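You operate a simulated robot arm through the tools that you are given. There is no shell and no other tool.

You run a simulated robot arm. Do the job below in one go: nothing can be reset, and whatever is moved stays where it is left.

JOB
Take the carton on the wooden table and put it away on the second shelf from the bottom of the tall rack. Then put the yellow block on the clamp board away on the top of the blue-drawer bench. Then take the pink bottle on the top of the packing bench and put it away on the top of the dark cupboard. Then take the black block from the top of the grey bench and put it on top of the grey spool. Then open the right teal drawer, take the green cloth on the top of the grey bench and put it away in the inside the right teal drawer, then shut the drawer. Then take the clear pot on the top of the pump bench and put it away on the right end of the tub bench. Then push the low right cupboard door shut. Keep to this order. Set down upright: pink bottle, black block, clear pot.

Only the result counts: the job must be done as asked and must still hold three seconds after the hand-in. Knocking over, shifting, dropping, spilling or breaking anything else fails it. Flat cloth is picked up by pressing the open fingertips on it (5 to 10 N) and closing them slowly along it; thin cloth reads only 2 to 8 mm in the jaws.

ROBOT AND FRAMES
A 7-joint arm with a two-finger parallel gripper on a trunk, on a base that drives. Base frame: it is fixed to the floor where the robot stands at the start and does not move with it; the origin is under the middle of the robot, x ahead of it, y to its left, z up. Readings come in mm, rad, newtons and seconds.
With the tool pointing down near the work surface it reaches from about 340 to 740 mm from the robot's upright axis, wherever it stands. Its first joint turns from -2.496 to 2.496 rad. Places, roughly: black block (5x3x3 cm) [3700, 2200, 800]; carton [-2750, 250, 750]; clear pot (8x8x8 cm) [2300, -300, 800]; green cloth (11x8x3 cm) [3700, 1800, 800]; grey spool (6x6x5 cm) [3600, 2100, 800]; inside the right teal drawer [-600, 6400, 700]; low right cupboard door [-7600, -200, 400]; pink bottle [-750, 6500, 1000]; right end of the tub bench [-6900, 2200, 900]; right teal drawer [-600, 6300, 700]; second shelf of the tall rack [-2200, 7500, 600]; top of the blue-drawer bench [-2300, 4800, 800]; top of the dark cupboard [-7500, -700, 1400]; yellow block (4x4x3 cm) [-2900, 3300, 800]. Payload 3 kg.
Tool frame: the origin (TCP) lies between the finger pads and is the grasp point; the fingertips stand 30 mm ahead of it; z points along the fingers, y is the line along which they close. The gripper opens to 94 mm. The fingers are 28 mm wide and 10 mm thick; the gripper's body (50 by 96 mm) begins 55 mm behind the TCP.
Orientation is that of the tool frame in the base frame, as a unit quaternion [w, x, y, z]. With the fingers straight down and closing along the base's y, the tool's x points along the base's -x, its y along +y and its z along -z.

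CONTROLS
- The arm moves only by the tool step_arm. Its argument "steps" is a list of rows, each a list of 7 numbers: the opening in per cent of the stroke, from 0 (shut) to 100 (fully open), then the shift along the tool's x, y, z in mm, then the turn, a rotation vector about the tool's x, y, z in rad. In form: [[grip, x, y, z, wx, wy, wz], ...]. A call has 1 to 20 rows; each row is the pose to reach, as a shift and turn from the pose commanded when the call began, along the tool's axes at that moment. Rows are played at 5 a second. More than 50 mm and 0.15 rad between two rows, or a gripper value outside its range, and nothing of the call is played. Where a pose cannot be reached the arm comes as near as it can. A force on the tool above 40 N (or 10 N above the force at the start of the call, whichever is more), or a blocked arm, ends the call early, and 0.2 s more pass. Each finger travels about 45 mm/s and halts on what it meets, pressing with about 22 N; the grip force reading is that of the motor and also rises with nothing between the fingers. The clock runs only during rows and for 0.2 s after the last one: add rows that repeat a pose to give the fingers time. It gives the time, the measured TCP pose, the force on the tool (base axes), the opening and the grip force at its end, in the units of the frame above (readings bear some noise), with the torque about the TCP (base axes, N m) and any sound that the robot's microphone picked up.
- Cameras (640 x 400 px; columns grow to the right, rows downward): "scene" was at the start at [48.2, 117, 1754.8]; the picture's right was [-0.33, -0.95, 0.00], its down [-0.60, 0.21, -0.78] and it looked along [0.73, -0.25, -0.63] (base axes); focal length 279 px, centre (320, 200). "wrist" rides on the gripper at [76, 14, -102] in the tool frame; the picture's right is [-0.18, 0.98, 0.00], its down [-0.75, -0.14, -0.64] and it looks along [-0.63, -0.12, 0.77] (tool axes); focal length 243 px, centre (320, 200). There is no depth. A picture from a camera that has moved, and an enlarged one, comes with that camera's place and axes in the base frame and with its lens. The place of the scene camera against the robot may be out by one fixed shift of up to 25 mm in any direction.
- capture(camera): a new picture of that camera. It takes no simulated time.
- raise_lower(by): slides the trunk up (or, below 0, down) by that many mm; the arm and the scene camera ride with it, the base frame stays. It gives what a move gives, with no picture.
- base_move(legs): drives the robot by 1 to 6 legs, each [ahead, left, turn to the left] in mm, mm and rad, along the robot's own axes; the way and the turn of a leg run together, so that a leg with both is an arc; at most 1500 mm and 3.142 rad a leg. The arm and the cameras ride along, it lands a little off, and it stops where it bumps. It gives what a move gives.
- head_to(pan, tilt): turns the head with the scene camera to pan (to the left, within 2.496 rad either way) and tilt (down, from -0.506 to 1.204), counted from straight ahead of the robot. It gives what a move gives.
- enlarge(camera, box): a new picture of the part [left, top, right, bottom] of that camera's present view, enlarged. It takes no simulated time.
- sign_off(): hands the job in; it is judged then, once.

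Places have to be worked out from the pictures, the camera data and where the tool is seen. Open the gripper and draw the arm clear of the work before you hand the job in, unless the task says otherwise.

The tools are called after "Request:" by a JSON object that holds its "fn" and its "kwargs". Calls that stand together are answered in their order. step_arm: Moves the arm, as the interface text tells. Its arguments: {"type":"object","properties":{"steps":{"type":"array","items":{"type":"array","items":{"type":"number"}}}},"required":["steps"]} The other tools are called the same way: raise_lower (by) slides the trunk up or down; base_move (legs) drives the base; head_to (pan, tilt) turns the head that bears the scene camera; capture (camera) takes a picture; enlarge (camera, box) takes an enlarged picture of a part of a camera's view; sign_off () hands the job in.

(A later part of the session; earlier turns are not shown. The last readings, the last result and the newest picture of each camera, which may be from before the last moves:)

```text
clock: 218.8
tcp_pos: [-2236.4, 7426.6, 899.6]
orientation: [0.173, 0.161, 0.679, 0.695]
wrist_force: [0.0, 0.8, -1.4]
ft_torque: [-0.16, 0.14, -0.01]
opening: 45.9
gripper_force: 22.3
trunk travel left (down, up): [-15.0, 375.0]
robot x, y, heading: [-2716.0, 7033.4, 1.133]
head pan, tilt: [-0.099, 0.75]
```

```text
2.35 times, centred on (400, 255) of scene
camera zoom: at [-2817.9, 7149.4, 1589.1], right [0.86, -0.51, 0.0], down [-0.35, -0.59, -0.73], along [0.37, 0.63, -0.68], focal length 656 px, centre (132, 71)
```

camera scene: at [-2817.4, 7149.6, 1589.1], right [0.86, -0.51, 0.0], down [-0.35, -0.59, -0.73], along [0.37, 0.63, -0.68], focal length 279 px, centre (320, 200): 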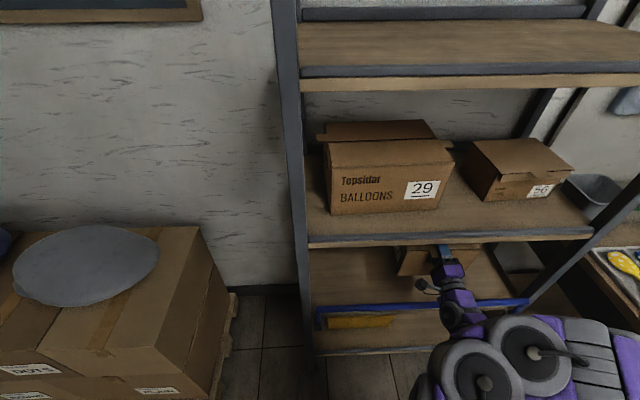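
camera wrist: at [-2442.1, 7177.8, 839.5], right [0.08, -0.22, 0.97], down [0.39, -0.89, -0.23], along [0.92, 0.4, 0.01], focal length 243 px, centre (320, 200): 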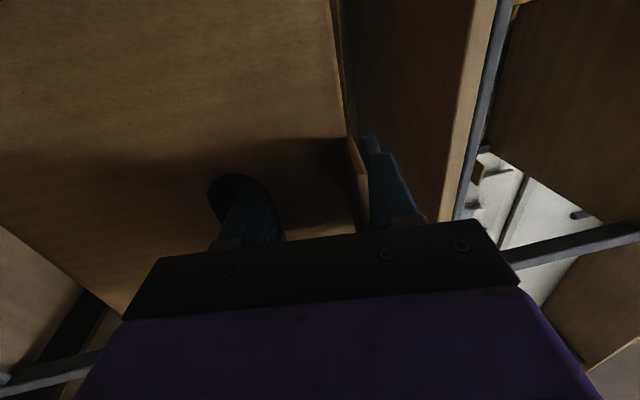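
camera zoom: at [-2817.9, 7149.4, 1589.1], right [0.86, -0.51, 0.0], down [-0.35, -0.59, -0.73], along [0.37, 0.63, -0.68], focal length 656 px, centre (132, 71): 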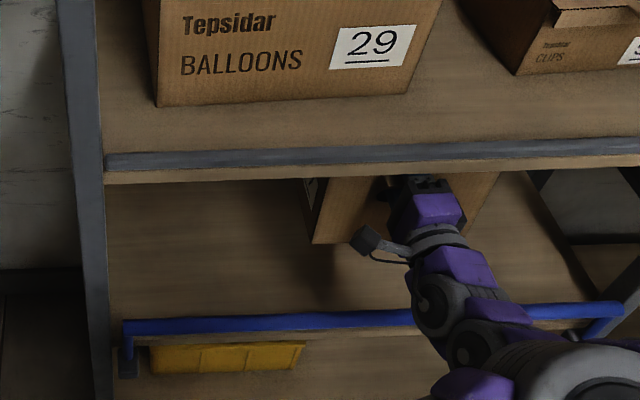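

The hand is level at TCP z≈900, with the near face at about A≈5722 beyond the bar. I lower in small steps toward the shelf.

Request:
{"fn": "step_arm", "kwargs": {"steps": [[20, 0, -15, 0, 0, 0, 0], [20, 0, -30, 0, 0, 0, 0], [20, 0, -45, 0, 0, 0, 0], [20, 0, -60, 0, 0, 0, 0], [20, 0, -75, 0, 0, 0, 0], [20, 0, -90, 0, 0, 0, 0], [20, 0, -90, 0, 0, 0, 0]]}}

Request:
{"fn": "enlarge", "kwargs": {"camera": "scene", "box": [290, 170, 510, 340]}}

Request:
{"fn": "capture", "kwargs": {"camera": "wrist"}}

```text
clock: 220.4
tcp_pos: [-2236.3, 7428.1, 809.4]
orientation: [0.173, 0.159, 0.679, 0.696]
wrist_force: [0.5, 0.2, -1.6]
ft_torque: [-0.17, 0.11, 0.0]
opening: 45.6
gripper_force: 22.4
trunk travel left (down, up): [-15.0, 375.0]
robot x, y, heading: [-2716.7, 7036.0, 1.137]
head pan, tilt: [-0.099, 0.75]
```

```text
2.35 times, centred on (400, 255) of scene
camera zoom: at [-2817.8, 7150.0, 1589.1], right [0.86, -0.51, 0.0], down [-0.35, -0.59, -0.73], along [0.37, 0.63, -0.68], focal length 656 px, centre (132, 71)
```

zoom: 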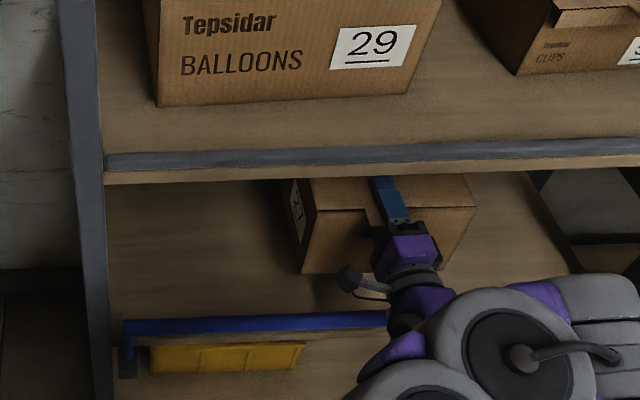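

```text
taken
camera wrist: at [-2349.8, 7371.8, 819.3], right [0.14, -0.1, 0.98], down [0.38, -0.91, -0.15], along [0.91, 0.4, -0.09], focal length 243 px, centre (320, 200)
```

wrist: 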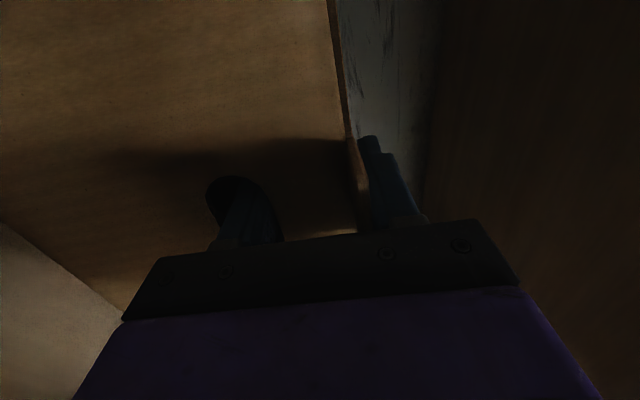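

No contact yet at TCP z≈809. I continue lowering in 8 mm steps.

Request:
{"fn": "step_arm", "kwargs": {"steps": [[20, 0, -8, 0, 0, 0, 0], [20, 0, -16, 0, 0, 0, 0], [20, 0, -24, 0, 0, 0, 0], [20, 0, -30, 0, 0, 0, 0], [20, 0, -30, 0, 0, 0, 0]]}}

Request:
{"fn": "enlarge", "kwargs": {"camera": "scene", "box": [290, 170, 510, 340]}}

```text
clock: 221.6
tcp_pos: [-2235.4, 7429.4, 779.0]
orientation: [0.172, 0.16, 0.68, 0.695]
wrist_force: [-0.6, -0.4, -1.6]
ft_torque: [-0.04, -0.02, -0.03]
opening: 45.1
gripper_force: 21.2
trunk travel left (down, up): [-15.0, 375.0]
robot x, y, heading: [-2719.7, 7039.4, 1.131]
head pan, tilt: [-0.099, 0.75]
```

```text
2.35 times, centred on (400, 255) of scene
camera zoom: at [-2817.9, 7150.1, 1589.1], right [0.86, -0.51, 0.0], down [-0.35, -0.59, -0.73], along [0.37, 0.63, -0.68], focal length 656 px, centre (132, 71)
```

zoom: 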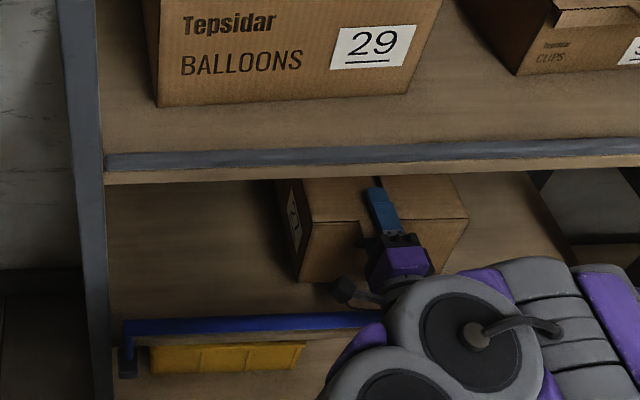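

The torque dropped to near zero, so the box's far edge has touched the shelf. I lower a further 16 mm so the near end comes down too.

Request:
{"fn": "step_arm", "kwargs": {"steps": [[20, 0, -5, 0, 0, 0, 0], [20, 0, -10, 0, 0, 0, 0], [20, 0, -16, 0, 0, 0, 0], [20, 0, -16, 0, 0, 0, 0]]}}

Request:
{"fn": "enlarge", "kwargs": {"camera": "scene", "box": [290, 170, 510, 340]}}

Request:
{"fn": "capture", "kwargs": {"camera": "wrist"}}

```text
clock: 222.6
tcp_pos: [-2233.5, 7428.4, 765.9]
orientation: [0.173, 0.161, 0.678, 0.696]
wrist_force: [3.5, 0.5, 7.0]
ft_torque: [-0.35, 0.44, 0.04]
opening: 45.6
gripper_force: 22.8
trunk travel left (down, up): [-15.0, 375.0]
robot x, y, heading: [-2716.3, 7040.1, 1.136]
head pan, tilt: [-0.099, 0.75]
```

```text
2.35 times, centred on (400, 255) of scene
camera zoom: at [-2818.4, 7147.5, 1589.4], right [0.86, -0.51, 0.0], down [-0.35, -0.59, -0.73], along [0.37, 0.63, -0.68], focal length 656 px, centre (132, 71)
```

zoom: 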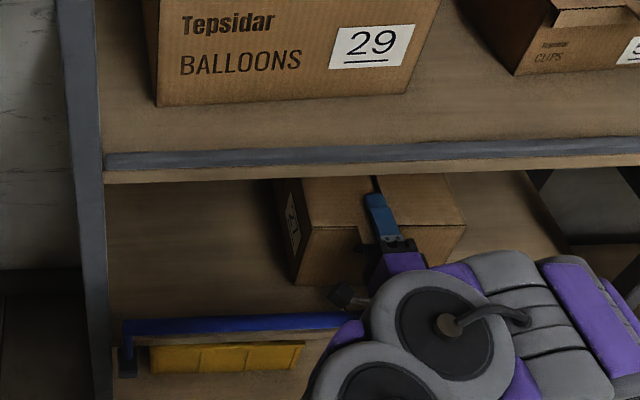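

```text
taken
camera wrist: at [-2347.9, 7371.9, 775.3], right [0.14, -0.1, 0.98], down [0.38, -0.91, -0.15], along [0.91, 0.39, -0.09], focal length 243 px, centre (320, 200)
```

wrist: 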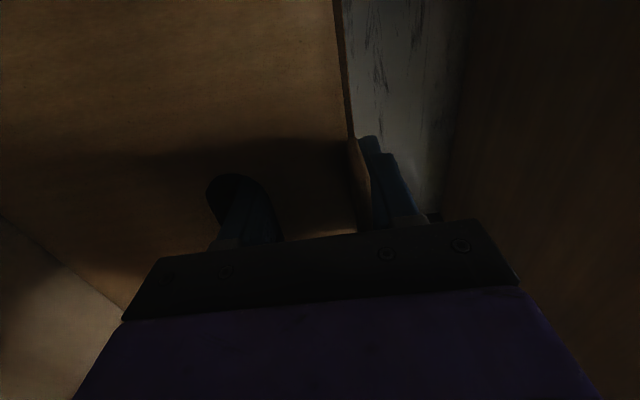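

The force of 7 N acts about 70 mm behind the TCP, so the gripper's body is resting on the bar while the near end is still roughly 24 mm up. I raise 8 mm and push the box 14 mm deeper, watching for wall contact.

Request:
{"fn": "step_arm", "kwargs": {"steps": [[20, 0, 4, 0, 0, 0, 0], [20, 0, 9, 0, 0, 0, 0], [20, 0, 9, 5, 0, 0, 0], [20, 0, 9, 10, 0, 0, 0], [20, 0, 9, 14, 0, 0, 0], [20, 0, 9, 14, 0, 0, 0]]}}

Request:
{"fn": "enlarge", "kwargs": {"camera": "scene", "box": [290, 170, 510, 340]}}

```text
clock: 224.0
tcp_pos: [-2228.0, 7441.2, 773.7]
orientation: [0.174, 0.159, 0.679, 0.695]
wrist_force: [-0.2, 0.4, -0.9]
ft_torque: [-0.01, -0.02, -0.01]
opening: 45.0
gripper_force: 21.0
trunk travel left (down, up): [-15.0, 375.0]
robot x, y, heading: [-2719.5, 7037.9, 1.127]
head pan, tilt: [-0.099, 0.75]
```

```text
2.35 times, centred on (400, 255) of scene
camera zoom: at [-2818.1, 7150.4, 1589.0], right [0.86, -0.51, 0.0], down [-0.35, -0.59, -0.73], along [0.37, 0.63, -0.68], focal length 656 px, centre (132, 71)
```

zoom: 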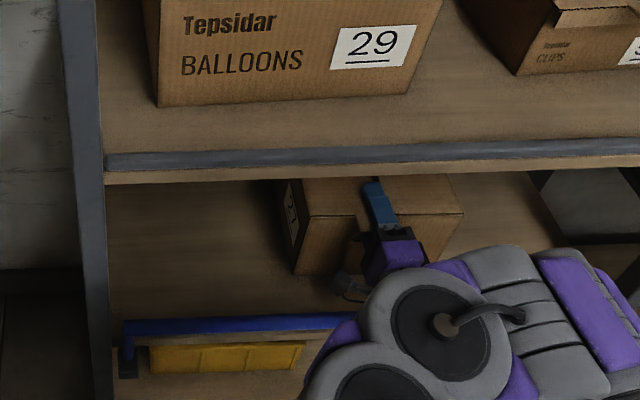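

No contact with the wall, and the near face is at about A≈5738. I open the fingers fully in steps while raising the hand equally, so the box's near end stays gently supported by the lower finger in the slot.

Request:
{"fn": "step_arm", "kwargs": {"steps": [[58, 0, 2, 0, 0, 0, 0], [68, 0, 7, 0, 0, 0, 0], [78, 0, 12, 0, 0, 0, 0], [88, 0, 17, 0, 0, 0, 0], [98, 0, 22, 0, 0, 0, 0], [98, 0, 22, 0, 0, 0, 0], [98, 0, 22, 0, 0, 0, 0]]}}

Request:
{"fn": "enlarge", "kwargs": {"camera": "scene", "box": [290, 170, 510, 340]}}

Request:
{"fn": "capture", "kwargs": {"camera": "wrist"}}

```text
clock: 225.6
tcp_pos: [-2228.7, 7441.3, 796.0]
orientation: [0.173, 0.16, 0.679, 0.695]
wrist_force: [0.0, 0.2, -1.3]
ft_torque: [0.01, -0.01, -0.02]
opening: 92.8
gripper_force: 0.7
trunk travel left (down, up): [-15.0, 375.0]
robot x, y, heading: [-2718.4, 7039.0, 1.129]
head pan, tilt: [-0.099, 0.75]
```

```text
2.35 times, centred on (400, 255) of scene
camera zoom: at [-2818.0, 7150.0, 1589.1], right [0.86, -0.51, 0.0], down [-0.35, -0.59, -0.73], along [0.37, 0.63, -0.68], focal length 656 px, centre (132, 71)
```

zoom: 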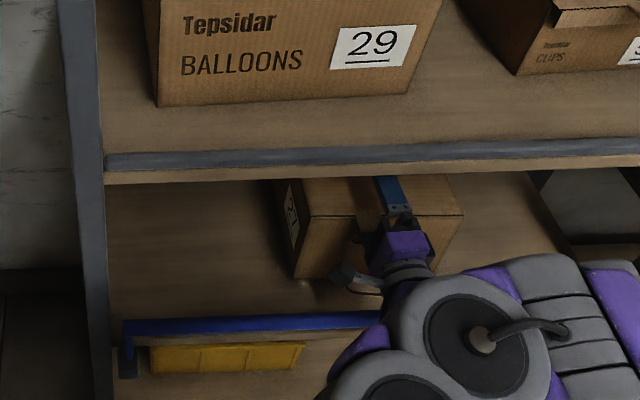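

```text
taken
camera wrist: at [-2342.7, 7384.8, 805.6], right [0.14, -0.1, 0.98], down [0.38, -0.91, -0.15], along [0.91, 0.39, -0.09], focal length 243 px, centre (320, 200)
```

wrist: 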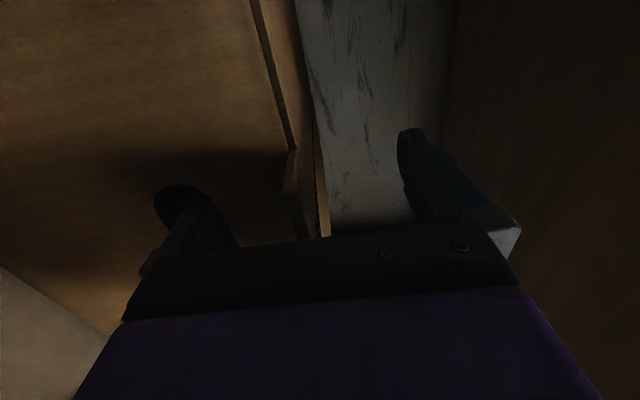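

The box's near end rests on the lower finger. I tilt the hand about 20° nose-down around that contact and then lower the near end onto the shelf.

Request:
{"fn": "step_arm", "kwargs": {"steps": [[98, 0, -1.8, 2.7, 0.06, 0, 0], [98, 0, -3.6, 5.3, 0.12, 0, 0], [98, 0, -5.6, 7.8, 0.18, 0, 0], [98, 0, -7.7, 10.2, 0.24, 0, 0], [98, 0, -10, 12.4, 0.3, 0, 0], [98, 0, -12.5, 14.5, 0.36, 0, 0], [98, 0, -12.5, 14.5, 0.36, 0, 0]]}}

Request:
{"fn": "capture", "kwargs": {"camera": "scene"}}

Request:
{"fn": "capture", "kwargs": {"camera": "wrist"}}

```text
clock: 227.2
tcp_pos: [-2222.6, 7453.5, 783.8]
orientation: [0.141, 0.188, 0.792, 0.563]
wrist_force: [-0.4, -0.2, -0.4]
ft_torque: [-0.01, -0.02, 0.01]
opening: 92.4
gripper_force: 0.2
trunk travel left (down, up): [-15.0, 375.0]
robot x, y, heading: [-2716.1, 7037.3, 1.131]
head pan, tilt: [-0.099, 0.75]
```

```text
taken
camera scene: at [-2818.1, 7149.9, 1589.1], right [0.86, -0.51, 0.0], down [-0.35, -0.59, -0.73], along [0.37, 0.63, -0.68], focal length 279 px, centre (320, 200)
```

scene: 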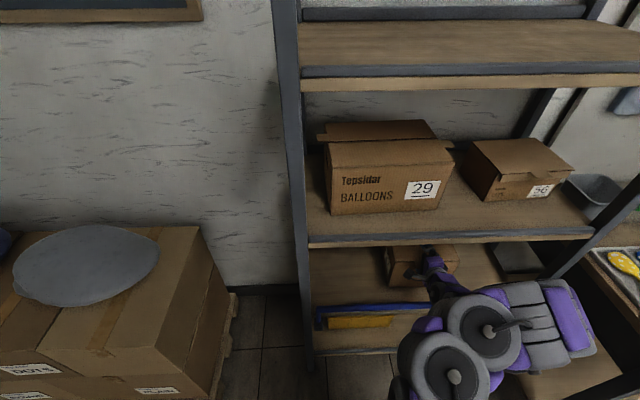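

```text
taken
camera wrist: at [-2331.8, 7407.0, 828.6], right [0.3, 0.21, 0.93], down [0.37, -0.92, 0.09], along [0.88, 0.32, -0.36], focal length 243 px, centre (320, 200)
```

wrist: 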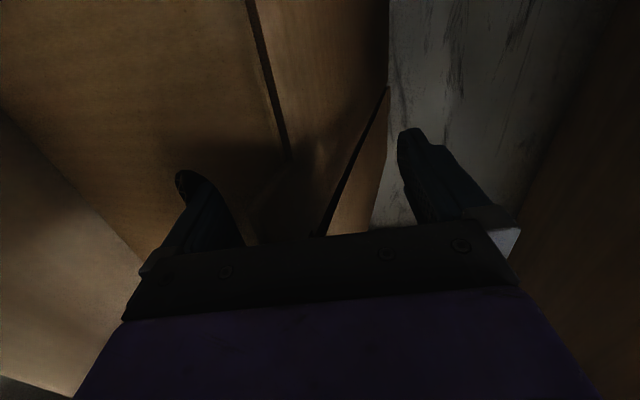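

Tilted 19° nose-down without any contact force. Now I lower straight down about 34 mm in small steps until the box sits flat.

Request:
{"fn": "step_arm", "kwargs": {"steps": [[98, 0.1, -6.6, 2.3, 0, 0, 0], [98, 0.2, -13.2, 4.5, 0, 0, 0], [98, 0.3, -19.8, 6.8, 0, 0, 0], [98, 0.3, -26.5, 9.1, 0, 0, 0], [98, 0.4, -31, 10.7, 0, 0, 0], [98, 0.4, -31, 10.7, 0, 0, 0]]}}

Request:
{"fn": "capture", "kwargs": {"camera": "scene"}}

Request:
{"fn": "capture", "kwargs": {"camera": "wrist"}}

```text
clock: 228.2
tcp_pos: [-2221.5, 7452.7, 763.5]
orientation: [0.146, 0.187, 0.788, 0.568]
wrist_force: [-5.3, -5.7, 32.1]
ft_torque: [-0.02, 0.49, -0.16]
opening: 75.7
gripper_force: 0.0
trunk travel left (down, up): [-15.0, 375.0]
robot x, y, heading: [-2715.2, 7037.8, 1.133]
head pan, tilt: [-0.099, 0.75]
stopped in row 4: the force on the tool passed its limit at 45 N (the readings are from after the stop); the commanded pose is now the measured one
```

```text
taken
camera scene: at [-2824.7, 7146.1, 1589.3], right [0.86, -0.51, 0.0], down [-0.35, -0.58, -0.73], along [0.38, 0.63, -0.68], focal length 279 px, centre (320, 200)
```

scene: 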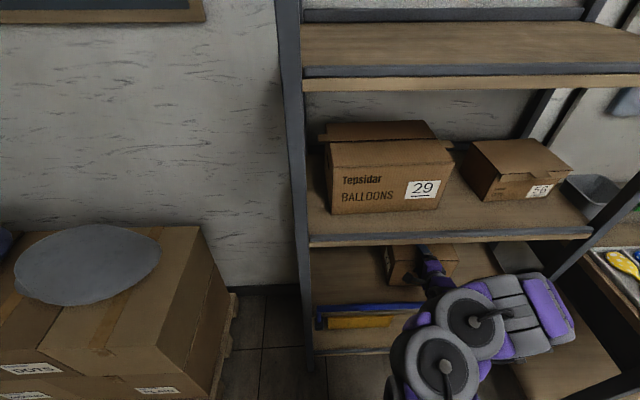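

```text
taken
camera wrist: at [-2331.8, 7405.5, 807.5], right [0.29, 0.2, 0.94], down [0.37, -0.93, 0.08], along [0.88, 0.32, -0.34], focal length 243 px, centre (320, 200)
```

wrist: 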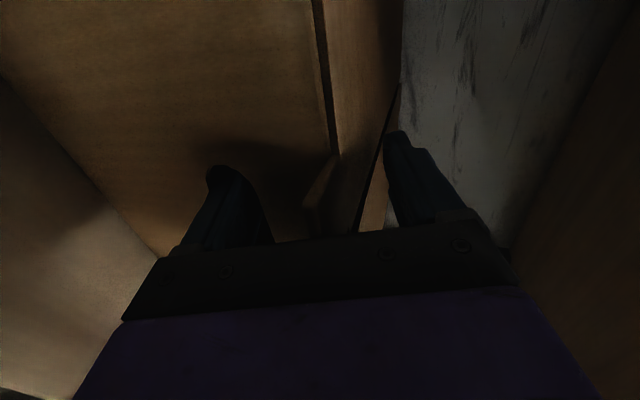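

The box now sits on the shelf (surface near z≈625) and the finger is pressing on the slot's lower edge. I raise 12 mm to centre the finger in the slot and check that the force vanishes.

Request:
{"fn": "step_arm", "kwargs": {"steps": [[98, 0, 4, -1.3, 0, 0, 0], [98, 0, 8, -2.6, 0, 0, 0], [98, 0, 11.3, -3.9, 0, 0, 0], [98, 0, 11.3, -3.9, 0, 0, 0]]}}

Request:
{"fn": "capture", "kwargs": {"camera": "wrist"}}

```text
clock: 229.2
tcp_pos: [-2219.4, 7454.1, 769.1]
orientation: [0.145, 0.188, 0.791, 0.564]
wrist_force: [-0.3, -3.7, 5.7]
ft_torque: [0.11, -0.08, -0.02]
opening: 88.1
gripper_force: 0.1
trunk travel left (down, up): [-15.0, 375.0]
robot x, y, heading: [-2717.7, 7037.4, 1.13]
head pan, tilt: [-0.099, 0.75]
```

```text
taken
camera wrist: at [-2329.3, 7407.6, 815.6], right [0.3, 0.2, 0.93], down [0.37, -0.93, 0.08], along [0.88, 0.32, -0.35], focal length 243 px, centre (320, 200)
```

wrist: 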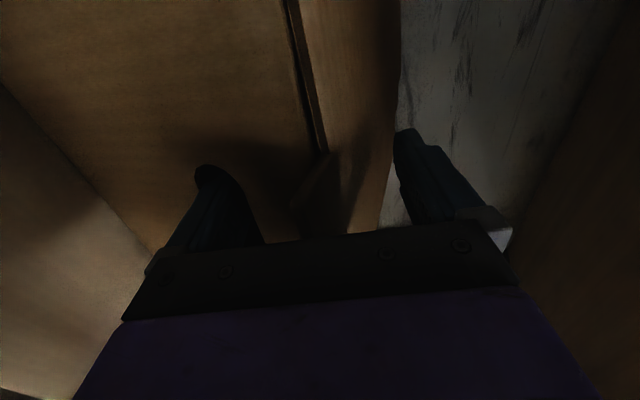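

A small residual force remains (5.7 N up). I raise another 6 mm and then withdraw along the finger axis.

Request:
{"fn": "step_arm", "kwargs": {"steps": [[98, 0, 3, -1, 0, 0, 0], [98, 0, 6, -2, 0, 0, 0], [98, 0, 6, -2, 0, 0, 0]]}}

Request:
{"fn": "enlarge", "kwargs": {"camera": "wrist", "box": [120, 120, 320, 260]}}

```text
clock: 230.0
tcp_pos: [-2219.7, 7455.5, 777.2]
orientation: [0.144, 0.189, 0.791, 0.564]
wrist_force: [0.0, -0.2, 0.5]
ft_torque: [-0.01, 0.0, 0.0]
opening: 92.0
gripper_force: 0.1
trunk travel left (down, up): [-15.0, 375.0]
robot x, y, heading: [-2718.3, 7035.1, 1.13]
head pan, tilt: [-0.099, 0.75]
```

```text
2.86 times, centred on (220, 190) of wrist
camera zoom: at [-2330.4, 7407.9, 821.9], right [0.3, 0.2, 0.93], down [0.37, -0.93, 0.08], along [0.88, 0.32, -0.35], focal length 693 px, centre (606, 229)
```

zoom: 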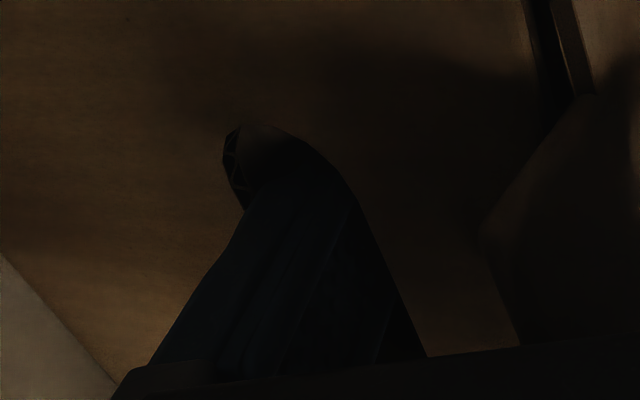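

The force is zero now. I withdraw the fingers straight back along their axis.

Request:
{"fn": "step_arm", "kwargs": {"steps": [[98, 0, 0, -10, 0, 0, 0], [98, 0, 0, -22, 0, 0, 0], [98, 0, 0, -34, 0, 0, 0], [98, 0, 0, -46, 0, 0, 0], [98, 0, 0, -58, 0, 0, 0], [98, 0, 0, -72, 0, 0, 0], [98, 0, 0, -90, 0, 0, 0], [98, 0, 0, -90, 0, 0, 0]]}}

Request:
{"fn": "capture", "kwargs": {"camera": "wrist"}}

Request:
{"fn": "capture", "kwargs": {"camera": "scene"}}

```text
clock: 231.8
tcp_pos: [-2259.0, 7376.9, 807.0]
orientation: [0.144, 0.187, 0.791, 0.564]
wrist_force: [0.3, 0.4, -0.1]
ft_torque: [0.0, -0.01, 0.03]
opening: 92.0
gripper_force: 0.1
trunk travel left (down, up): [-15.0, 375.0]
robot x, y, heading: [-2719.7, 7042.0, 1.128]
head pan, tilt: [-0.099, 0.75]
```

```text
taken
camera wrist: at [-2369.4, 7330.6, 851.7], right [0.3, 0.2, 0.93], down [0.37, -0.93, 0.08], along [0.88, 0.32, -0.35], focal length 243 px, centre (320, 200)
```

wrist: 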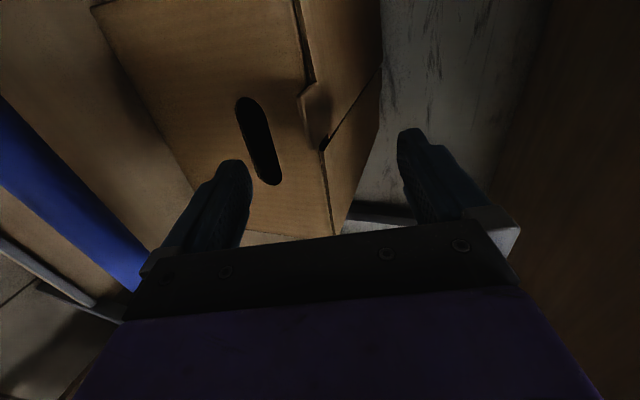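

```text
taken
camera scene: at [-2818.2, 7148.8, 1589.1], right [0.86, -0.51, 0.0], down [-0.35, -0.59, -0.73], along [0.37, 0.63, -0.68], focal length 279 px, centre (320, 200)
```

scene: 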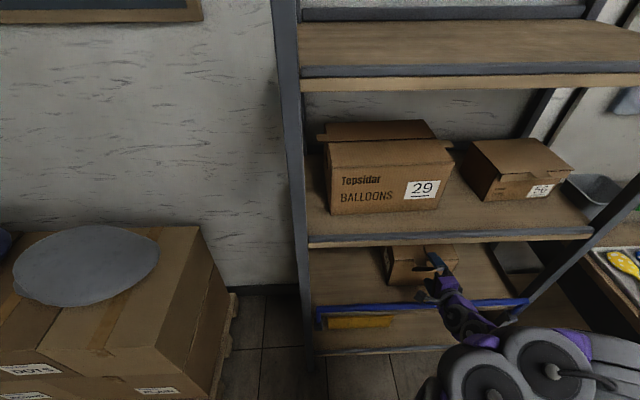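

The carton is on the second shelf behind the bar, flat and free. I back away 450 mm, then fold the hand back to the tool-down posture at a safer height.

Request:
{"fn": "base_move", "kwargs": {"legs": [[-500, 0, 0]]}}

Request:
{"fn": "raise_lower", "kwargs": {"by": 200}}

Request:
{"fn": "step_arm", "kwargs": {"steps": [[98, 0, 0, 0, 0.0685, 0.0685, -0.0964], [98, 0, 0, 0, 0.137, 0.137, -0.1929], [98, 0, 0, 0, 0.2055, 0.2055, -0.2893], [98, 0, 0, 0, 0.274, 0.274, -0.3857], [98, 0, 0, 0, 0.3425, 0.3425, -0.4821], [98, 0, 0, 0, 0.411, 0.411, -0.5786], [98, 0, 0, 0, 0.4795, 0.4795, -0.675], [98, 0, 0, 0, 0.548, 0.548, -0.7714], [98, 0, 0, 0, 0.6165, 0.6165, -0.8679], [98, 0, 0, 0, 0.685, 0.685, -0.9643], [98, 0, 0, 0, 0.7535, 0.7535, -1.0607], [98, 0, 0, 0, 0.822, 0.822, -1.1571], [98, 0, 0, 0, 0.8905, 0.8905, -1.2536], [98, 0, 0, 0, 0.959, 0.959, -1.35], [98, 0, 0, 0, 0.959, 0.959, -1.35]]}}

Request:
{"fn": "capture", "kwargs": {"camera": "scene"}}

```text
clock: 234.8
tcp_pos: [-2474.9, 6920.5, 807.4]
orientation: [0.141, 0.186, 0.792, 0.565]
wrist_force: [-0.2, 0.1, -0.9]
ft_torque: [-0.03, -0.02, -0.04]
opening: 92.0
gripper_force: 0.1
trunk travel left (down, up): [-15.0, 375.0]
robot x, y, heading: [-2931.9, 6576.9, 1.136]
head pan, tilt: [-0.099, 0.75]
```

```text
clock: 237.0
tcp_pos: [-2475.5, 6921.5, 1007.8]
orientation: [0.142, 0.186, 0.792, 0.564]
wrist_force: [0.4, 1.0, 0.7]
ft_torque: [-0.06, -0.02, 0.0]
opening: 91.9
gripper_force: 0.1
trunk travel left (down, up): [-215.0, 175.0]
robot x, y, heading: [-2934.9, 6577.3, 1.142]
head pan, tilt: [-0.099, 0.75]
```

```text
clock: 240.2
tcp_pos: [-2476.2, 6921.4, 1007.7]
orientation: [0.007, -0.523, 0.852, -0.005]
wrist_force: [0.7, 0.1, 0.2]
ft_torque: [0.0, 0.0, -0.02]
opening: 92.3
gripper_force: 0.0
trunk travel left (down, up): [-215.0, 175.0]
robot x, y, heading: [-2930.3, 6577.8, 1.141]
head pan, tilt: [-0.099, 0.75]
```

```text
taken
camera scene: at [-3033.4, 6690.2, 1789.0], right [0.86, -0.51, 0.0], down [-0.35, -0.59, -0.73], along [0.37, 0.63, -0.68], focal length 279 px, centre (320, 200)
```

scene: 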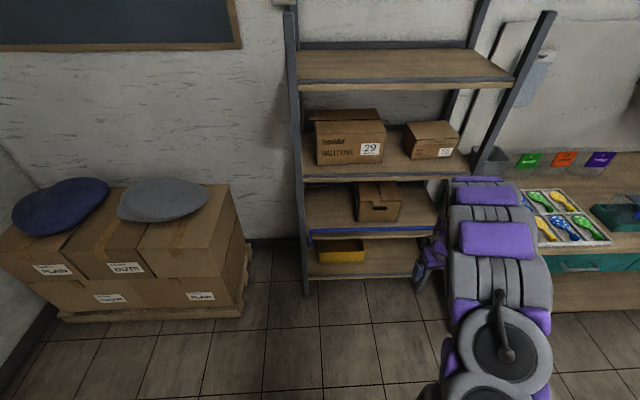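

The carton stands on the second shelf. Next is the yellow block: I go back along the corridor and down the aisle to the gap between the grey bench and the clamp bench.

Request:
{"fn": "base_move", "kwargs": {"legs": [[-340, 0, 0], [0, -1200, -0.009], [0, -1190, 0], [-1400, 0, 0]]}}

Request:
{"fn": "head_to", "kwargs": {"pan": 1.5, "tilt": 0.6}}

Request:
{"fn": "capture", "kwargs": {"camera": "scene"}}

```text
clock: 260.2
tcp_pos: [-1034.9, 4332.8, 1007.2]
orientation: [0.008, -0.517, 0.856, -0.005]
wrist_force: [0.1, -1.1, -0.1]
ft_torque: [0.01, 0.0, 0.0]
opening: 92.0
gripper_force: 0.1
trunk travel left (down, up): [-215.0, 175.0]
robot x, y, heading: [-1498.5, 3997.6, 1.127]
head pan, tilt: [-0.099, 0.75]
```

```text
clock: 261.9
tcp_pos: [-1037.6, 4331.4, 1009.1]
orientation: [0.008, -0.518, 0.856, -0.006]
wrist_force: [0.3, 0.3, -0.5]
ft_torque: [-0.01, 0.01, -0.01]
opening: 91.8
gripper_force: 0.1
trunk travel left (down, up): [-215.0, 175.0]
robot x, y, heading: [-1497.2, 3992.9, 1.128]
head pan, tilt: [1.499, 0.6]
```

```text
taken
camera scene: at [-1716.1, 4082.3, 1802.2], right [0.5, 0.87, 0.0], down [0.49, -0.28, -0.83], along [-0.72, 0.41, -0.56], focal length 279 px, centre (320, 200)
```

scene: 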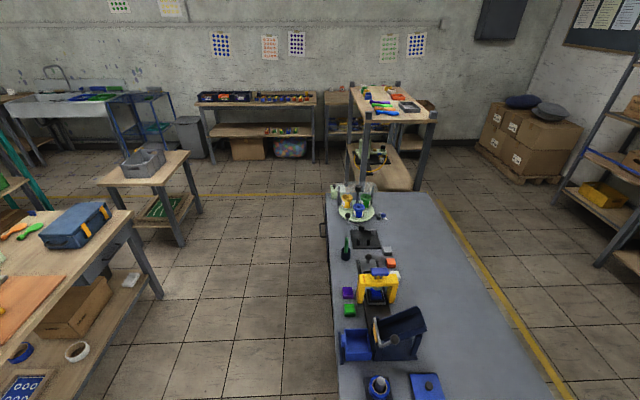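

The gap between the clamp bench (left) and the grey bench (right) is open, and the grey bench has free space on its far half. I back into line, turn to face the clamp bench and sidestep to the yellow block.

Request:
{"fn": "base_move", "kwargs": {"legs": [[-620, 0, 0], [0, 0, 1.572], [0, 0, 1.572], [0, -850, 0]]}}

Request:
{"fn": "head_to", "kwargs": {"pan": 0.0, "tilt": 0.9}}

Request:
{"fn": "capture", "kwargs": {"camera": "scene"}}

Request:
{"fn": "capture", "kwargs": {"camera": "wrist"}}

```text
clock: 277.1
tcp_pos: [-2976.9, 3468.4, 1010.3]
orientation: [-0.008, 0.859, 0.512, -0.009]
wrist_force: [-0.5, -1.0, 0.6]
ft_torque: [0.05, 0.02, -0.01]
opening: 91.9
gripper_force: 0.0
trunk travel left (down, up): [-215.0, 175.0]
robot x, y, heading: [-2519.0, 3801.9, -2.028]
head pan, tilt: [1.499, 0.6]
```

```text
clock: 278.7
tcp_pos: [-2980.3, 3470.9, 1009.7]
orientation: [-0.005, 0.859, 0.512, -0.01]
wrist_force: [-0.1, -0.2, 0.9]
ft_torque: [0.01, 0.01, 0.02]
opening: 92.2
gripper_force: 0.0
trunk travel left (down, up): [-215.0, 175.0]
robot x, y, heading: [-2521.0, 3804.1, -2.031]
head pan, tilt: [0.0, 0.901]
```

```text
taken
camera scene: at [-2425.0, 3703.0, 1777.1], right [-0.9, 0.44, 0.0], down [0.35, 0.7, -0.62], along [-0.27, -0.56, -0.79], focal length 279 px, centre (320, 200)
```

scene: 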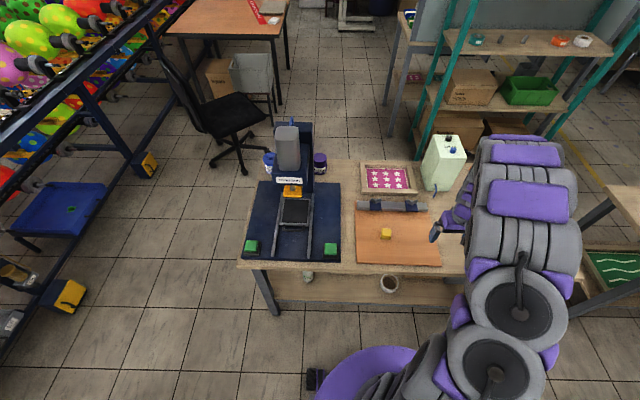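

```text
taken
camera wrist: at [-2929.2, 3531.7, 1110.6], right [0.78, -0.63, -0.02], down [-0.47, -0.6, 0.65], along [-0.42, -0.5, -0.76], focal length 243 px, centre (320, 200)
```

wrist: 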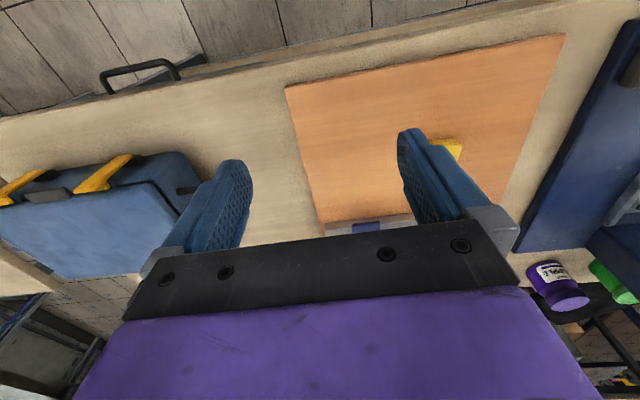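

I see the yellow block lying on the orange board, with a clamp bar behind it. I enlarge to look for anything holding it.

Request:
{"fn": "enlarge", "kwargs": {"camera": "scene", "box": [330, 150, 470, 280]}}

Request:
{"fn": "enlarge", "kwargs": {"camera": "wrist", "box": [280, 60, 560, 260]}}

```text
3.08 times, centred on (400, 215) of scene
camera zoom: at [-2425.0, 3703.0, 1777.1], right [-0.9, 0.44, 0.0], down [0.35, 0.7, -0.62], along [-0.27, -0.56, -0.79], focal length 857 px, centre (74, 154)
```

zoom: 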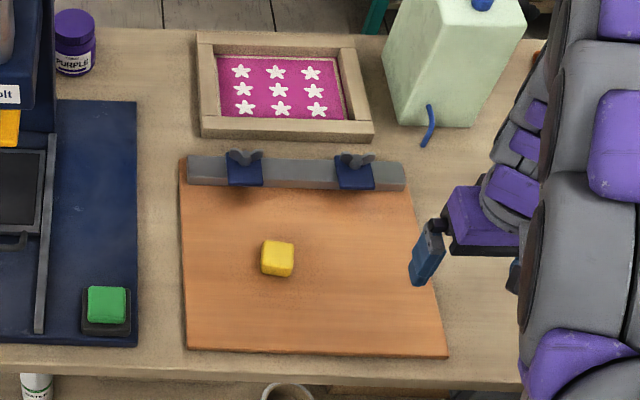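

```text
2.00 times, centred on (420, 160) of wrist
camera zoom: at [-2929.2, 3531.7, 1110.6], right [0.78, -0.63, -0.02], down [-0.47, -0.6, 0.65], along [-0.42, -0.5, -0.76], focal length 485 px, centre (120, 280)
```

zoom: 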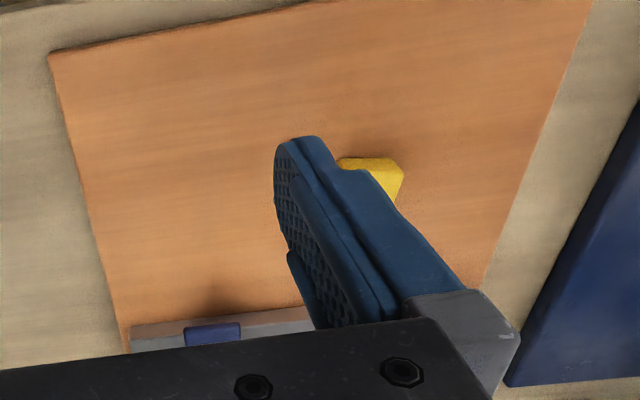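

The block is free on the board. I move the open hand above it, about 110 mm forward and 141 mm left.

Request:
{"fn": "step_arm", "kwargs": {"steps": [[98, -28, 35, 0, 0, 0, 0], [98, -55, 70, 0, 0, 0, 0], [98, -82, 105, 0, 0, 0, 0], [98, -110, 141, 0, 0, 0, 0], [98, -110, 141, 30, 0, 0, 0], [98, -110, 141, 60, 0, 0, 0], [98, -110, 141, 60, 0, 0, 0]]}}

Request:
{"fn": "capture", "kwargs": {"camera": "wrist"}}

Request:
{"fn": "enlarge", "kwargs": {"camera": "scene", "box": [330, 150, 470, 280]}}

```text
clock: 280.3
tcp_pos: [-2911.8, 3309.5, 946.6]
orientation: [-0.004, 0.858, 0.513, -0.009]
wrist_force: [0.6, 0.9, -0.3]
ft_torque: [0.02, -0.01, -0.01]
opening: 92.1
gripper_force: 0.0
trunk travel left (down, up): [-215.0, 175.0]
robot x, y, heading: [-2518.3, 3801.2, -2.03]
head pan, tilt: [0.0, 0.901]
```

```text
taken
camera wrist: at [-2859.5, 3369.9, 1048.2], right [0.78, -0.63, -0.02], down [-0.47, -0.6, 0.65], along [-0.42, -0.5, -0.76], focal length 243 px, centre (320, 200)
```

wrist: 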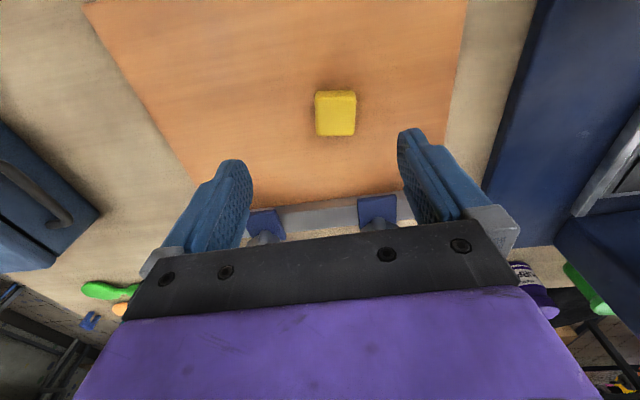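

```text
3.08 times, centred on (400, 215) of scene
camera zoom: at [-2425.2, 3702.6, 1777.1], right [-0.9, 0.44, 0.0], down [0.35, 0.7, -0.62], along [-0.27, -0.56, -0.79], focal length 857 px, centre (74, 154)
```

zoom: 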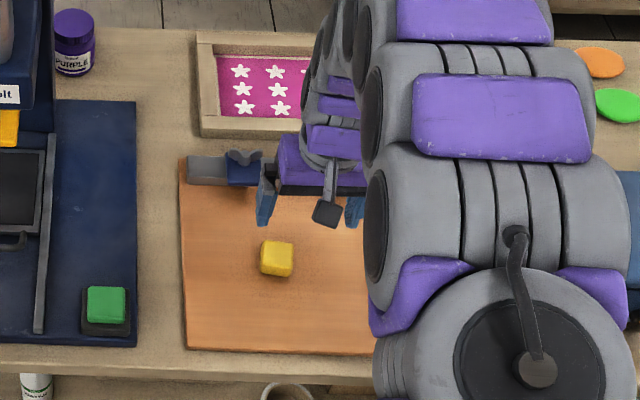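

The block is almost under the hand. I enlarge to measure its size in pixels and so its height.

Request:
{"fn": "enlarge", "kwargs": {"camera": "wrist", "box": [280, 70, 400, 150]}}

```text
5.00 times, centred on (340, 110) of wrist
camera zoom: at [-2859.5, 3369.9, 1048.2], right [0.78, -0.63, -0.02], down [-0.47, -0.6, 0.65], along [-0.42, -0.5, -0.76], focal length 1213 px, centre (220, 650)
```

zoom: 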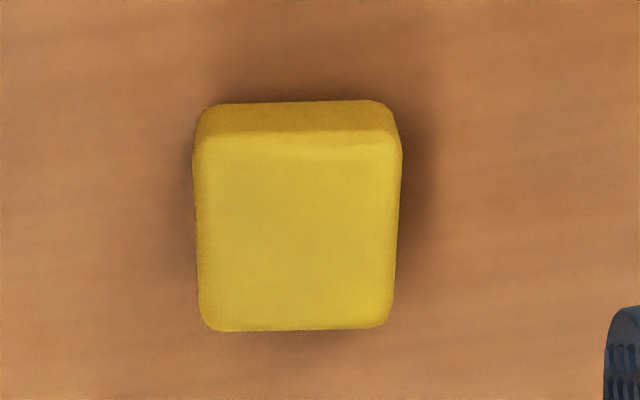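

By its size, the block's top is at about z≈802 (board about 772). I centre the hand (x −15, y +12) and lower to just above the block.

Request:
{"fn": "step_arm", "kwargs": {"steps": [[98, -8, 6, 20, 0, 0, 0], [98, -15, 12, 50, 0, 0, 0], [98, -15, 12, 80, 0, 0, 0], [98, -15, 12, 100, 0, 0, 0], [98, -15, 12, 100, 0, 0, 0]]}}

Request:
{"fn": "capture", "kwargs": {"camera": "wrist"}}

```text
clock: 281.5
tcp_pos: [-2910.8, 3289.4, 847.7]
orientation: [-0.005, 0.859, 0.512, -0.01]
wrist_force: [0.4, 0.2, 0.4]
ft_torque: [-0.04, 0.02, 0.01]
opening: 92.3
gripper_force: 0.0
trunk travel left (down, up): [-215.0, 175.0]
robot x, y, heading: [-2520.9, 3801.4, -2.029]
head pan, tilt: [0.0, 0.901]
```

```text
taken
camera wrist: at [-2859.7, 3349.4, 948.7], right [0.78, -0.63, -0.02], down [-0.47, -0.6, 0.65], along [-0.42, -0.5, -0.76], focal length 243 px, centre (320, 200)
```

wrist: 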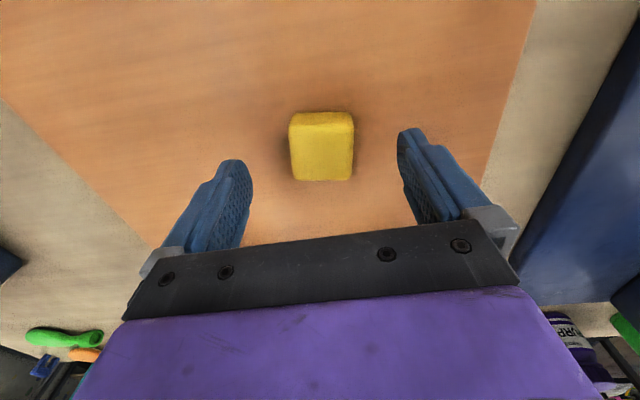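

The block is centred between the fingers. I lower 37 mm so the tips are just above the board, and close.

Request:
{"fn": "step_arm", "kwargs": {"steps": [[98, 0, 0, 12, 0, 0, 0], [98, 0, 0, 24, 0, 0, 0], [98, 0, 0, 37, 0, 0, 0], [98, 0, 0, 37, 0, 0, 0], [70, 0, 0, 37, 0, 0, 0], [50, 0, 0, 37, 0, 0, 0], [30, 0, 0, 37, 0, 0, 0], [20, 0, 0, 37, 0, 0, 0], [15, 0, 0, 37, 0, 0, 0], [15, 0, 0, 37, 0, 0, 0]]}}

Request:
{"fn": "capture", "kwargs": {"camera": "wrist"}}

```text
clock: 282.3
tcp_pos: [-2908.0, 3292.3, 822.7]
orientation: [-0.005, 0.859, 0.512, -0.009]
wrist_force: [9.4, 17.3, 27.2]
ft_torque: [0.21, -1.72, 1.01]
opening: 91.9
gripper_force: 0.1
trunk travel left (down, up): [-215.0, 175.0]
robot x, y, heading: [-2520.3, 3799.8, -2.028]
head pan, tilt: [0.0, 0.901]
stopped in row 3: the force on the tool passed its limit at 45 N (the readings are from after the stop); the commanded pose is now the measured one
```

```text
taken
camera wrist: at [-2856.3, 3352.5, 923.8], right [0.78, -0.63, -0.02], down [-0.47, -0.6, 0.65], along [-0.42, -0.5, -0.76], focal length 243 px, centre (320, 200)
```

wrist: 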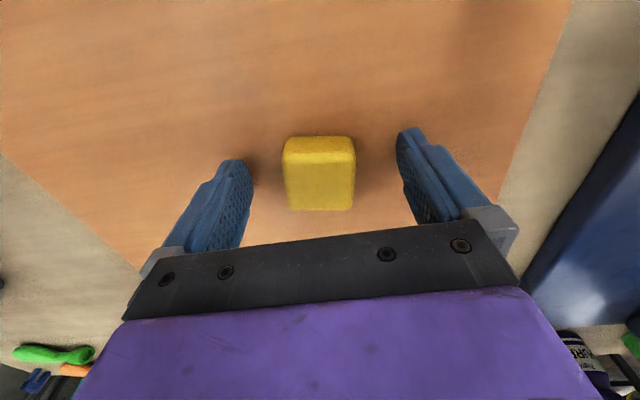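

The left fingertip touched the board at z≈792 (45 N limit), so the board is higher than I computed. I lift 4 mm, level the tool slightly, and then close on the block.

Request:
{"fn": "step_arm", "kwargs": {"steps": [[98, 0, 0, -4, -0.019, 0.012, 0], [98, 0, 0, -4, -0.019, 0.012, 0], [75, 0, 0, -4, -0.019, 0.012, 0], [60, 0, 0, -4, -0.019, 0.012, 0], [45, 0, 0, -4, -0.019, 0.012, 0], [35, 0, 0, -4, -0.019, 0.012, 0], [25, 0, 0, -4, -0.019, 0.012, 0], [15, 0, 0, -4, -0.019, 0.012, 0], [15, 0, 0, -4, -0.019, 0.012, 0]]}}

Request:
{"fn": "capture", "kwargs": {"camera": "wrist"}}

```text
clock: 284.3
tcp_pos: [-2909.6, 3290.0, 824.7]
orientation: [0.001, 0.859, 0.513, -0.001]
wrist_force: [-0.2, -0.7, -0.3]
ft_torque: [-0.02, 0.02, -0.02]
opening: 38.9
gripper_force: 21.5
trunk travel left (down, up): [-215.0, 175.0]
robot x, y, heading: [-2519.6, 3802.6, -2.024]
head pan, tilt: [0.0, 0.901]
```

```text
taken
camera wrist: at [-2860.9, 3349.4, 926.4], right [0.78, -0.63, 0.0], down [-0.48, -0.59, 0.64], along [-0.4, -0.5, -0.77], focal length 243 px, centre (320, 200)
```

wrist: 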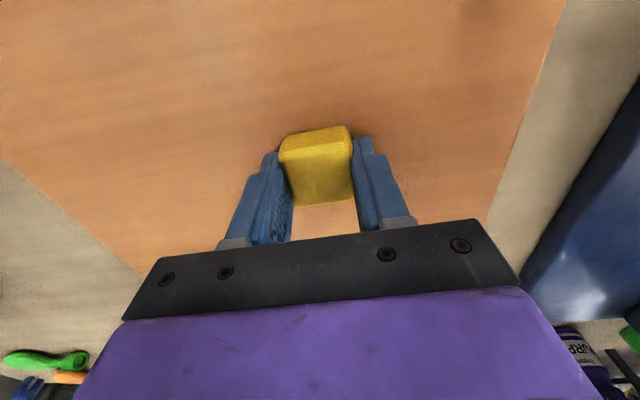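

The block is held at 38.9 mm. I lift it 150 mm.

Request:
{"fn": "step_arm", "kwargs": {"steps": [[15, 0, 0, -20, 0, 0, 0], [15, 0, 0, -60, 0, 0, 0], [15, 0, 0, -100, 0, 0, 0], [15, 0, 0, -150, 0, 0, 0], [15, 30, 0, -190, 0, 0, 0], [15, 60, -30, -200, 0, 0, 0], [15, 60, -30, -200, 0, 0, 0]]}}

Request:
{"fn": "capture", "kwargs": {"camera": "wrist"}}

```text
clock: 285.9
tcp_pos: [-2908.4, 3358.1, 1022.7]
orientation: [0.001, 0.859, 0.512, 0.001]
wrist_force: [0.0, -0.2, -1.1]
ft_torque: [0.01, 0.01, 0.02]
opening: 38.8
gripper_force: 22.1
trunk travel left (down, up): [-215.0, 175.0]
robot x, y, heading: [-2520.9, 3805.3, -2.023]
head pan, tilt: [0.0, 0.901]
```

```text
taken
camera wrist: at [-2859.8, 3417.9, 1124.7], right [0.78, -0.63, 0.0], down [-0.48, -0.6, 0.64], along [-0.4, -0.5, -0.77], focal length 243 px, centre (320, 200)
```

wrist: 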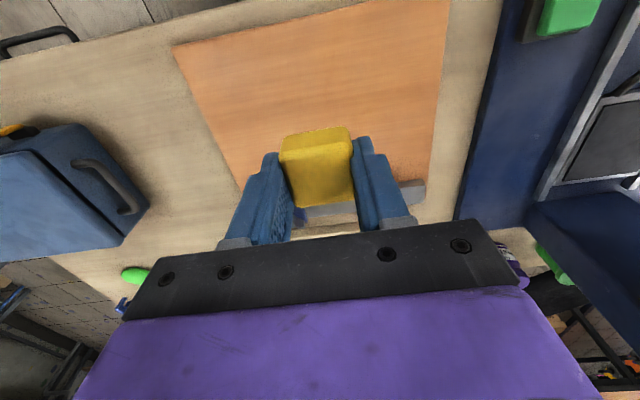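

Block in hand. I raise the trunk to clear the bench's tools, then go back to the aisle and turn to face the grey bench's near end.

Request:
{"fn": "raise_lower", "kwargs": {"by": 150}}

Request:
{"fn": "base_move", "kwargs": {"legs": [[0, 830, 0], [-1020, 0, 0], [0, 0, -1.56]]}}

Request:
{"fn": "head_to", "kwargs": {"pan": -0.2, "tilt": 0.8}}

Request:
{"fn": "capture", "kwargs": {"camera": "scene"}}

```text
clock: 287.6
tcp_pos: [-2908.3, 3356.8, 1172.2]
orientation: [0.001, 0.859, 0.513, 0.0]
wrist_force: [-0.1, 0.0, -0.8]
ft_torque: [0.02, 0.01, 0.02]
opening: 39.1
gripper_force: 21.4
trunk travel left (down, up): [-365.0, 25.0]
robot x, y, heading: [-2522.1, 3799.1, -2.028]
head pan, tilt: [0.0, 0.901]
```

```text
clock: 300.6
tcp_pos: [-1808.1, 4734.3, 1173.4]
orientation: [0.001, 0.972, -0.233, -0.001]
wrist_force: [-0.4, 0.2, -0.8]
ft_torque: [0.0, -0.01, -0.01]
opening: 39.0
gripper_force: 21.4
trunk travel left (down, up): [-365.0, 25.0]
robot x, y, heading: [-1353.5, 4357.7, 2.707]
head pan, tilt: [0.0, 0.901]
```

```text
clock: 301.3
tcp_pos: [-1806.5, 4732.6, 1173.1]
orientation: [0.001, 0.973, -0.232, -0.002]
wrist_force: [0.3, 0.0, 0.3]
ft_torque: [-0.03, 0.02, -0.03]
opening: 39.0
gripper_force: 21.9
trunk travel left (down, up): [-365.0, 25.0]
robot x, y, heading: [-1353.7, 4353.9, 2.711]
head pan, tilt: [-0.201, 0.799]
```

```text
taken
camera scene: at [-1462.3, 4274.3, 1934.9], right [0.59, 0.81, 0.0], down [0.58, -0.43, -0.69], along [-0.56, 0.41, -0.72], focal length 279 px, centre (320, 200)
```

scene: 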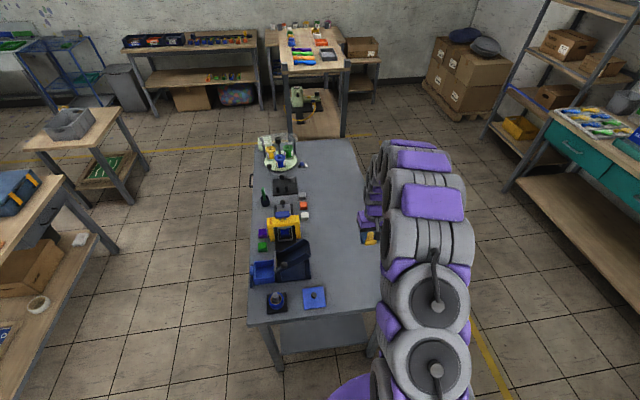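

The near right part of the bench top is free. I step 110 mm closer, then reach with the arm to about A≈3440, L≈3880.

Request:
{"fn": "base_move", "kwargs": {"legs": [[110, 0, 0]]}}

Request:
{"fn": "step_arm", "kwargs": {"steps": [[15, -30, 15, 20, 0, 0, 0], [15, -60, 30, 50, 0, 0, 0], [15, -90, 45, 80, 0, 0, 0], [15, -110, 60, 120, 0, 0, 0], [15, -110, 60, 165, 0, 0, 0], [15, -110, 60, 210, 0, 0, 0], [15, -110, 60, 250, 0, 0, 0], [15, -110, 60, 250, 0, 0, 0]]}}

Request:
{"fn": "capture", "kwargs": {"camera": "scene"}}

Request:
{"fn": "capture", "kwargs": {"camera": "wrist"}}

```text
clock: 302.5
tcp_pos: [-1908.3, 4777.4, 1172.4]
orientation: [0.001, 0.973, -0.231, -0.002]
wrist_force: [0.3, -0.4, -0.5]
ft_torque: [0.0, 0.02, 0.0]
opening: 39.0
gripper_force: 21.8
trunk travel left (down, up): [-365.0, 25.0]
robot x, y, heading: [-1455.5, 4401.7, 2.713]
head pan, tilt: [-0.201, 0.799]
```

```text
clock: 304.3
tcp_pos: [-2031.0, 4774.0, 923.8]
orientation: [0.0, 0.973, -0.232, -0.003]
wrist_force: [0.1, -0.3, -1.4]
ft_torque: [-0.02, -0.01, 0.01]
opening: 39.0
gripper_force: 21.6
trunk travel left (down, up): [-365.0, 25.0]
robot x, y, heading: [-1454.1, 4402.4, 2.711]
head pan, tilt: [-0.201, 0.799]
```

```text
taken
camera scene: at [-1563.5, 4320.3, 1934.9], right [0.59, 0.81, 0.0], down [0.58, -0.42, -0.69], along [-0.56, 0.41, -0.72], focal length 279 px, centre (320, 200)
```

scene: 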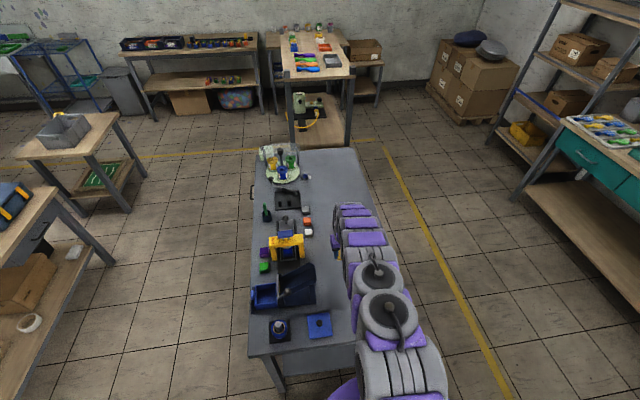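

```text
taken
camera wrist: at [-1968.4, 4726.6, 1026.7], right [-0.61, -0.79, 0.0], down [-0.61, 0.47, 0.65], along [-0.51, 0.39, -0.76], focal length 243 px, centre (320, 200)
```

wrist: 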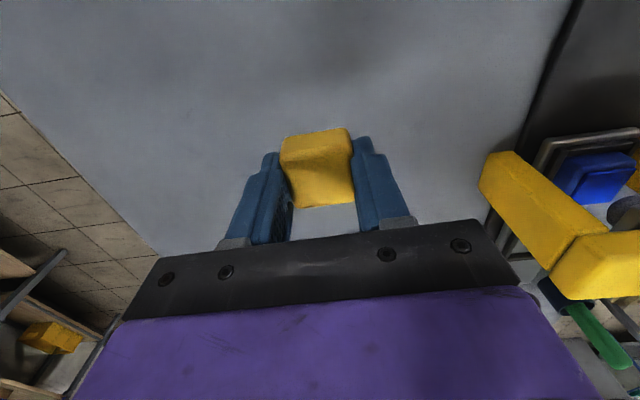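

The block hangs over free bench surface. I lower toward the top and then feel for contact in small steps.

Request:
{"fn": "step_arm", "kwargs": {"steps": [[15, 0, 0, 25, 0, 0, 0], [15, 0, 0, 50, 0, 0, 0], [15, 0, 0, 70, 0, 0, 0], [15, 0, 0, 70, 0, 0, 0]]}}

Request:
{"fn": "capture", "kwargs": {"camera": "wrist"}}

```text
clock: 305.3
tcp_pos: [-2030.6, 4773.9, 878.0]
orientation: [-0.001, 0.973, -0.232, -0.003]
wrist_force: [0.6, 0.1, 0.9]
ft_torque: [0.02, -0.03, 0.0]
opening: 39.0
gripper_force: 22.0
out of reach, approached as far as the arm can: row 3, 4
trunk travel left (down, up): [-365.0, 25.0]
robot x, y, heading: [-1455.6, 4401.5, 2.711]
head pan, tilt: [-0.201, 0.799]
```

```text
taken
camera wrist: at [-1968.2, 4726.3, 978.3], right [-0.61, -0.79, 0.0], down [-0.6, 0.46, 0.65], along [-0.51, 0.39, -0.76], focal length 243 px, centre (320, 200)
```

wrist: 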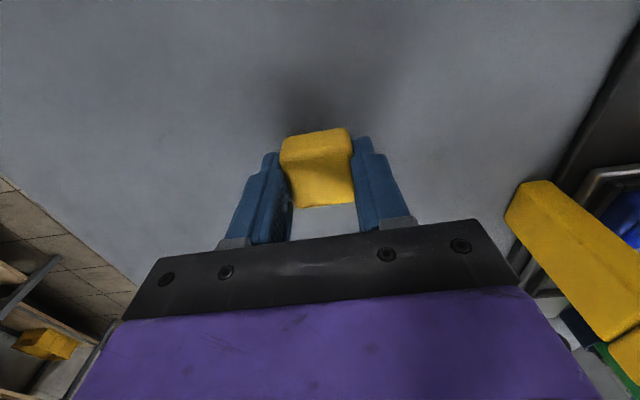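

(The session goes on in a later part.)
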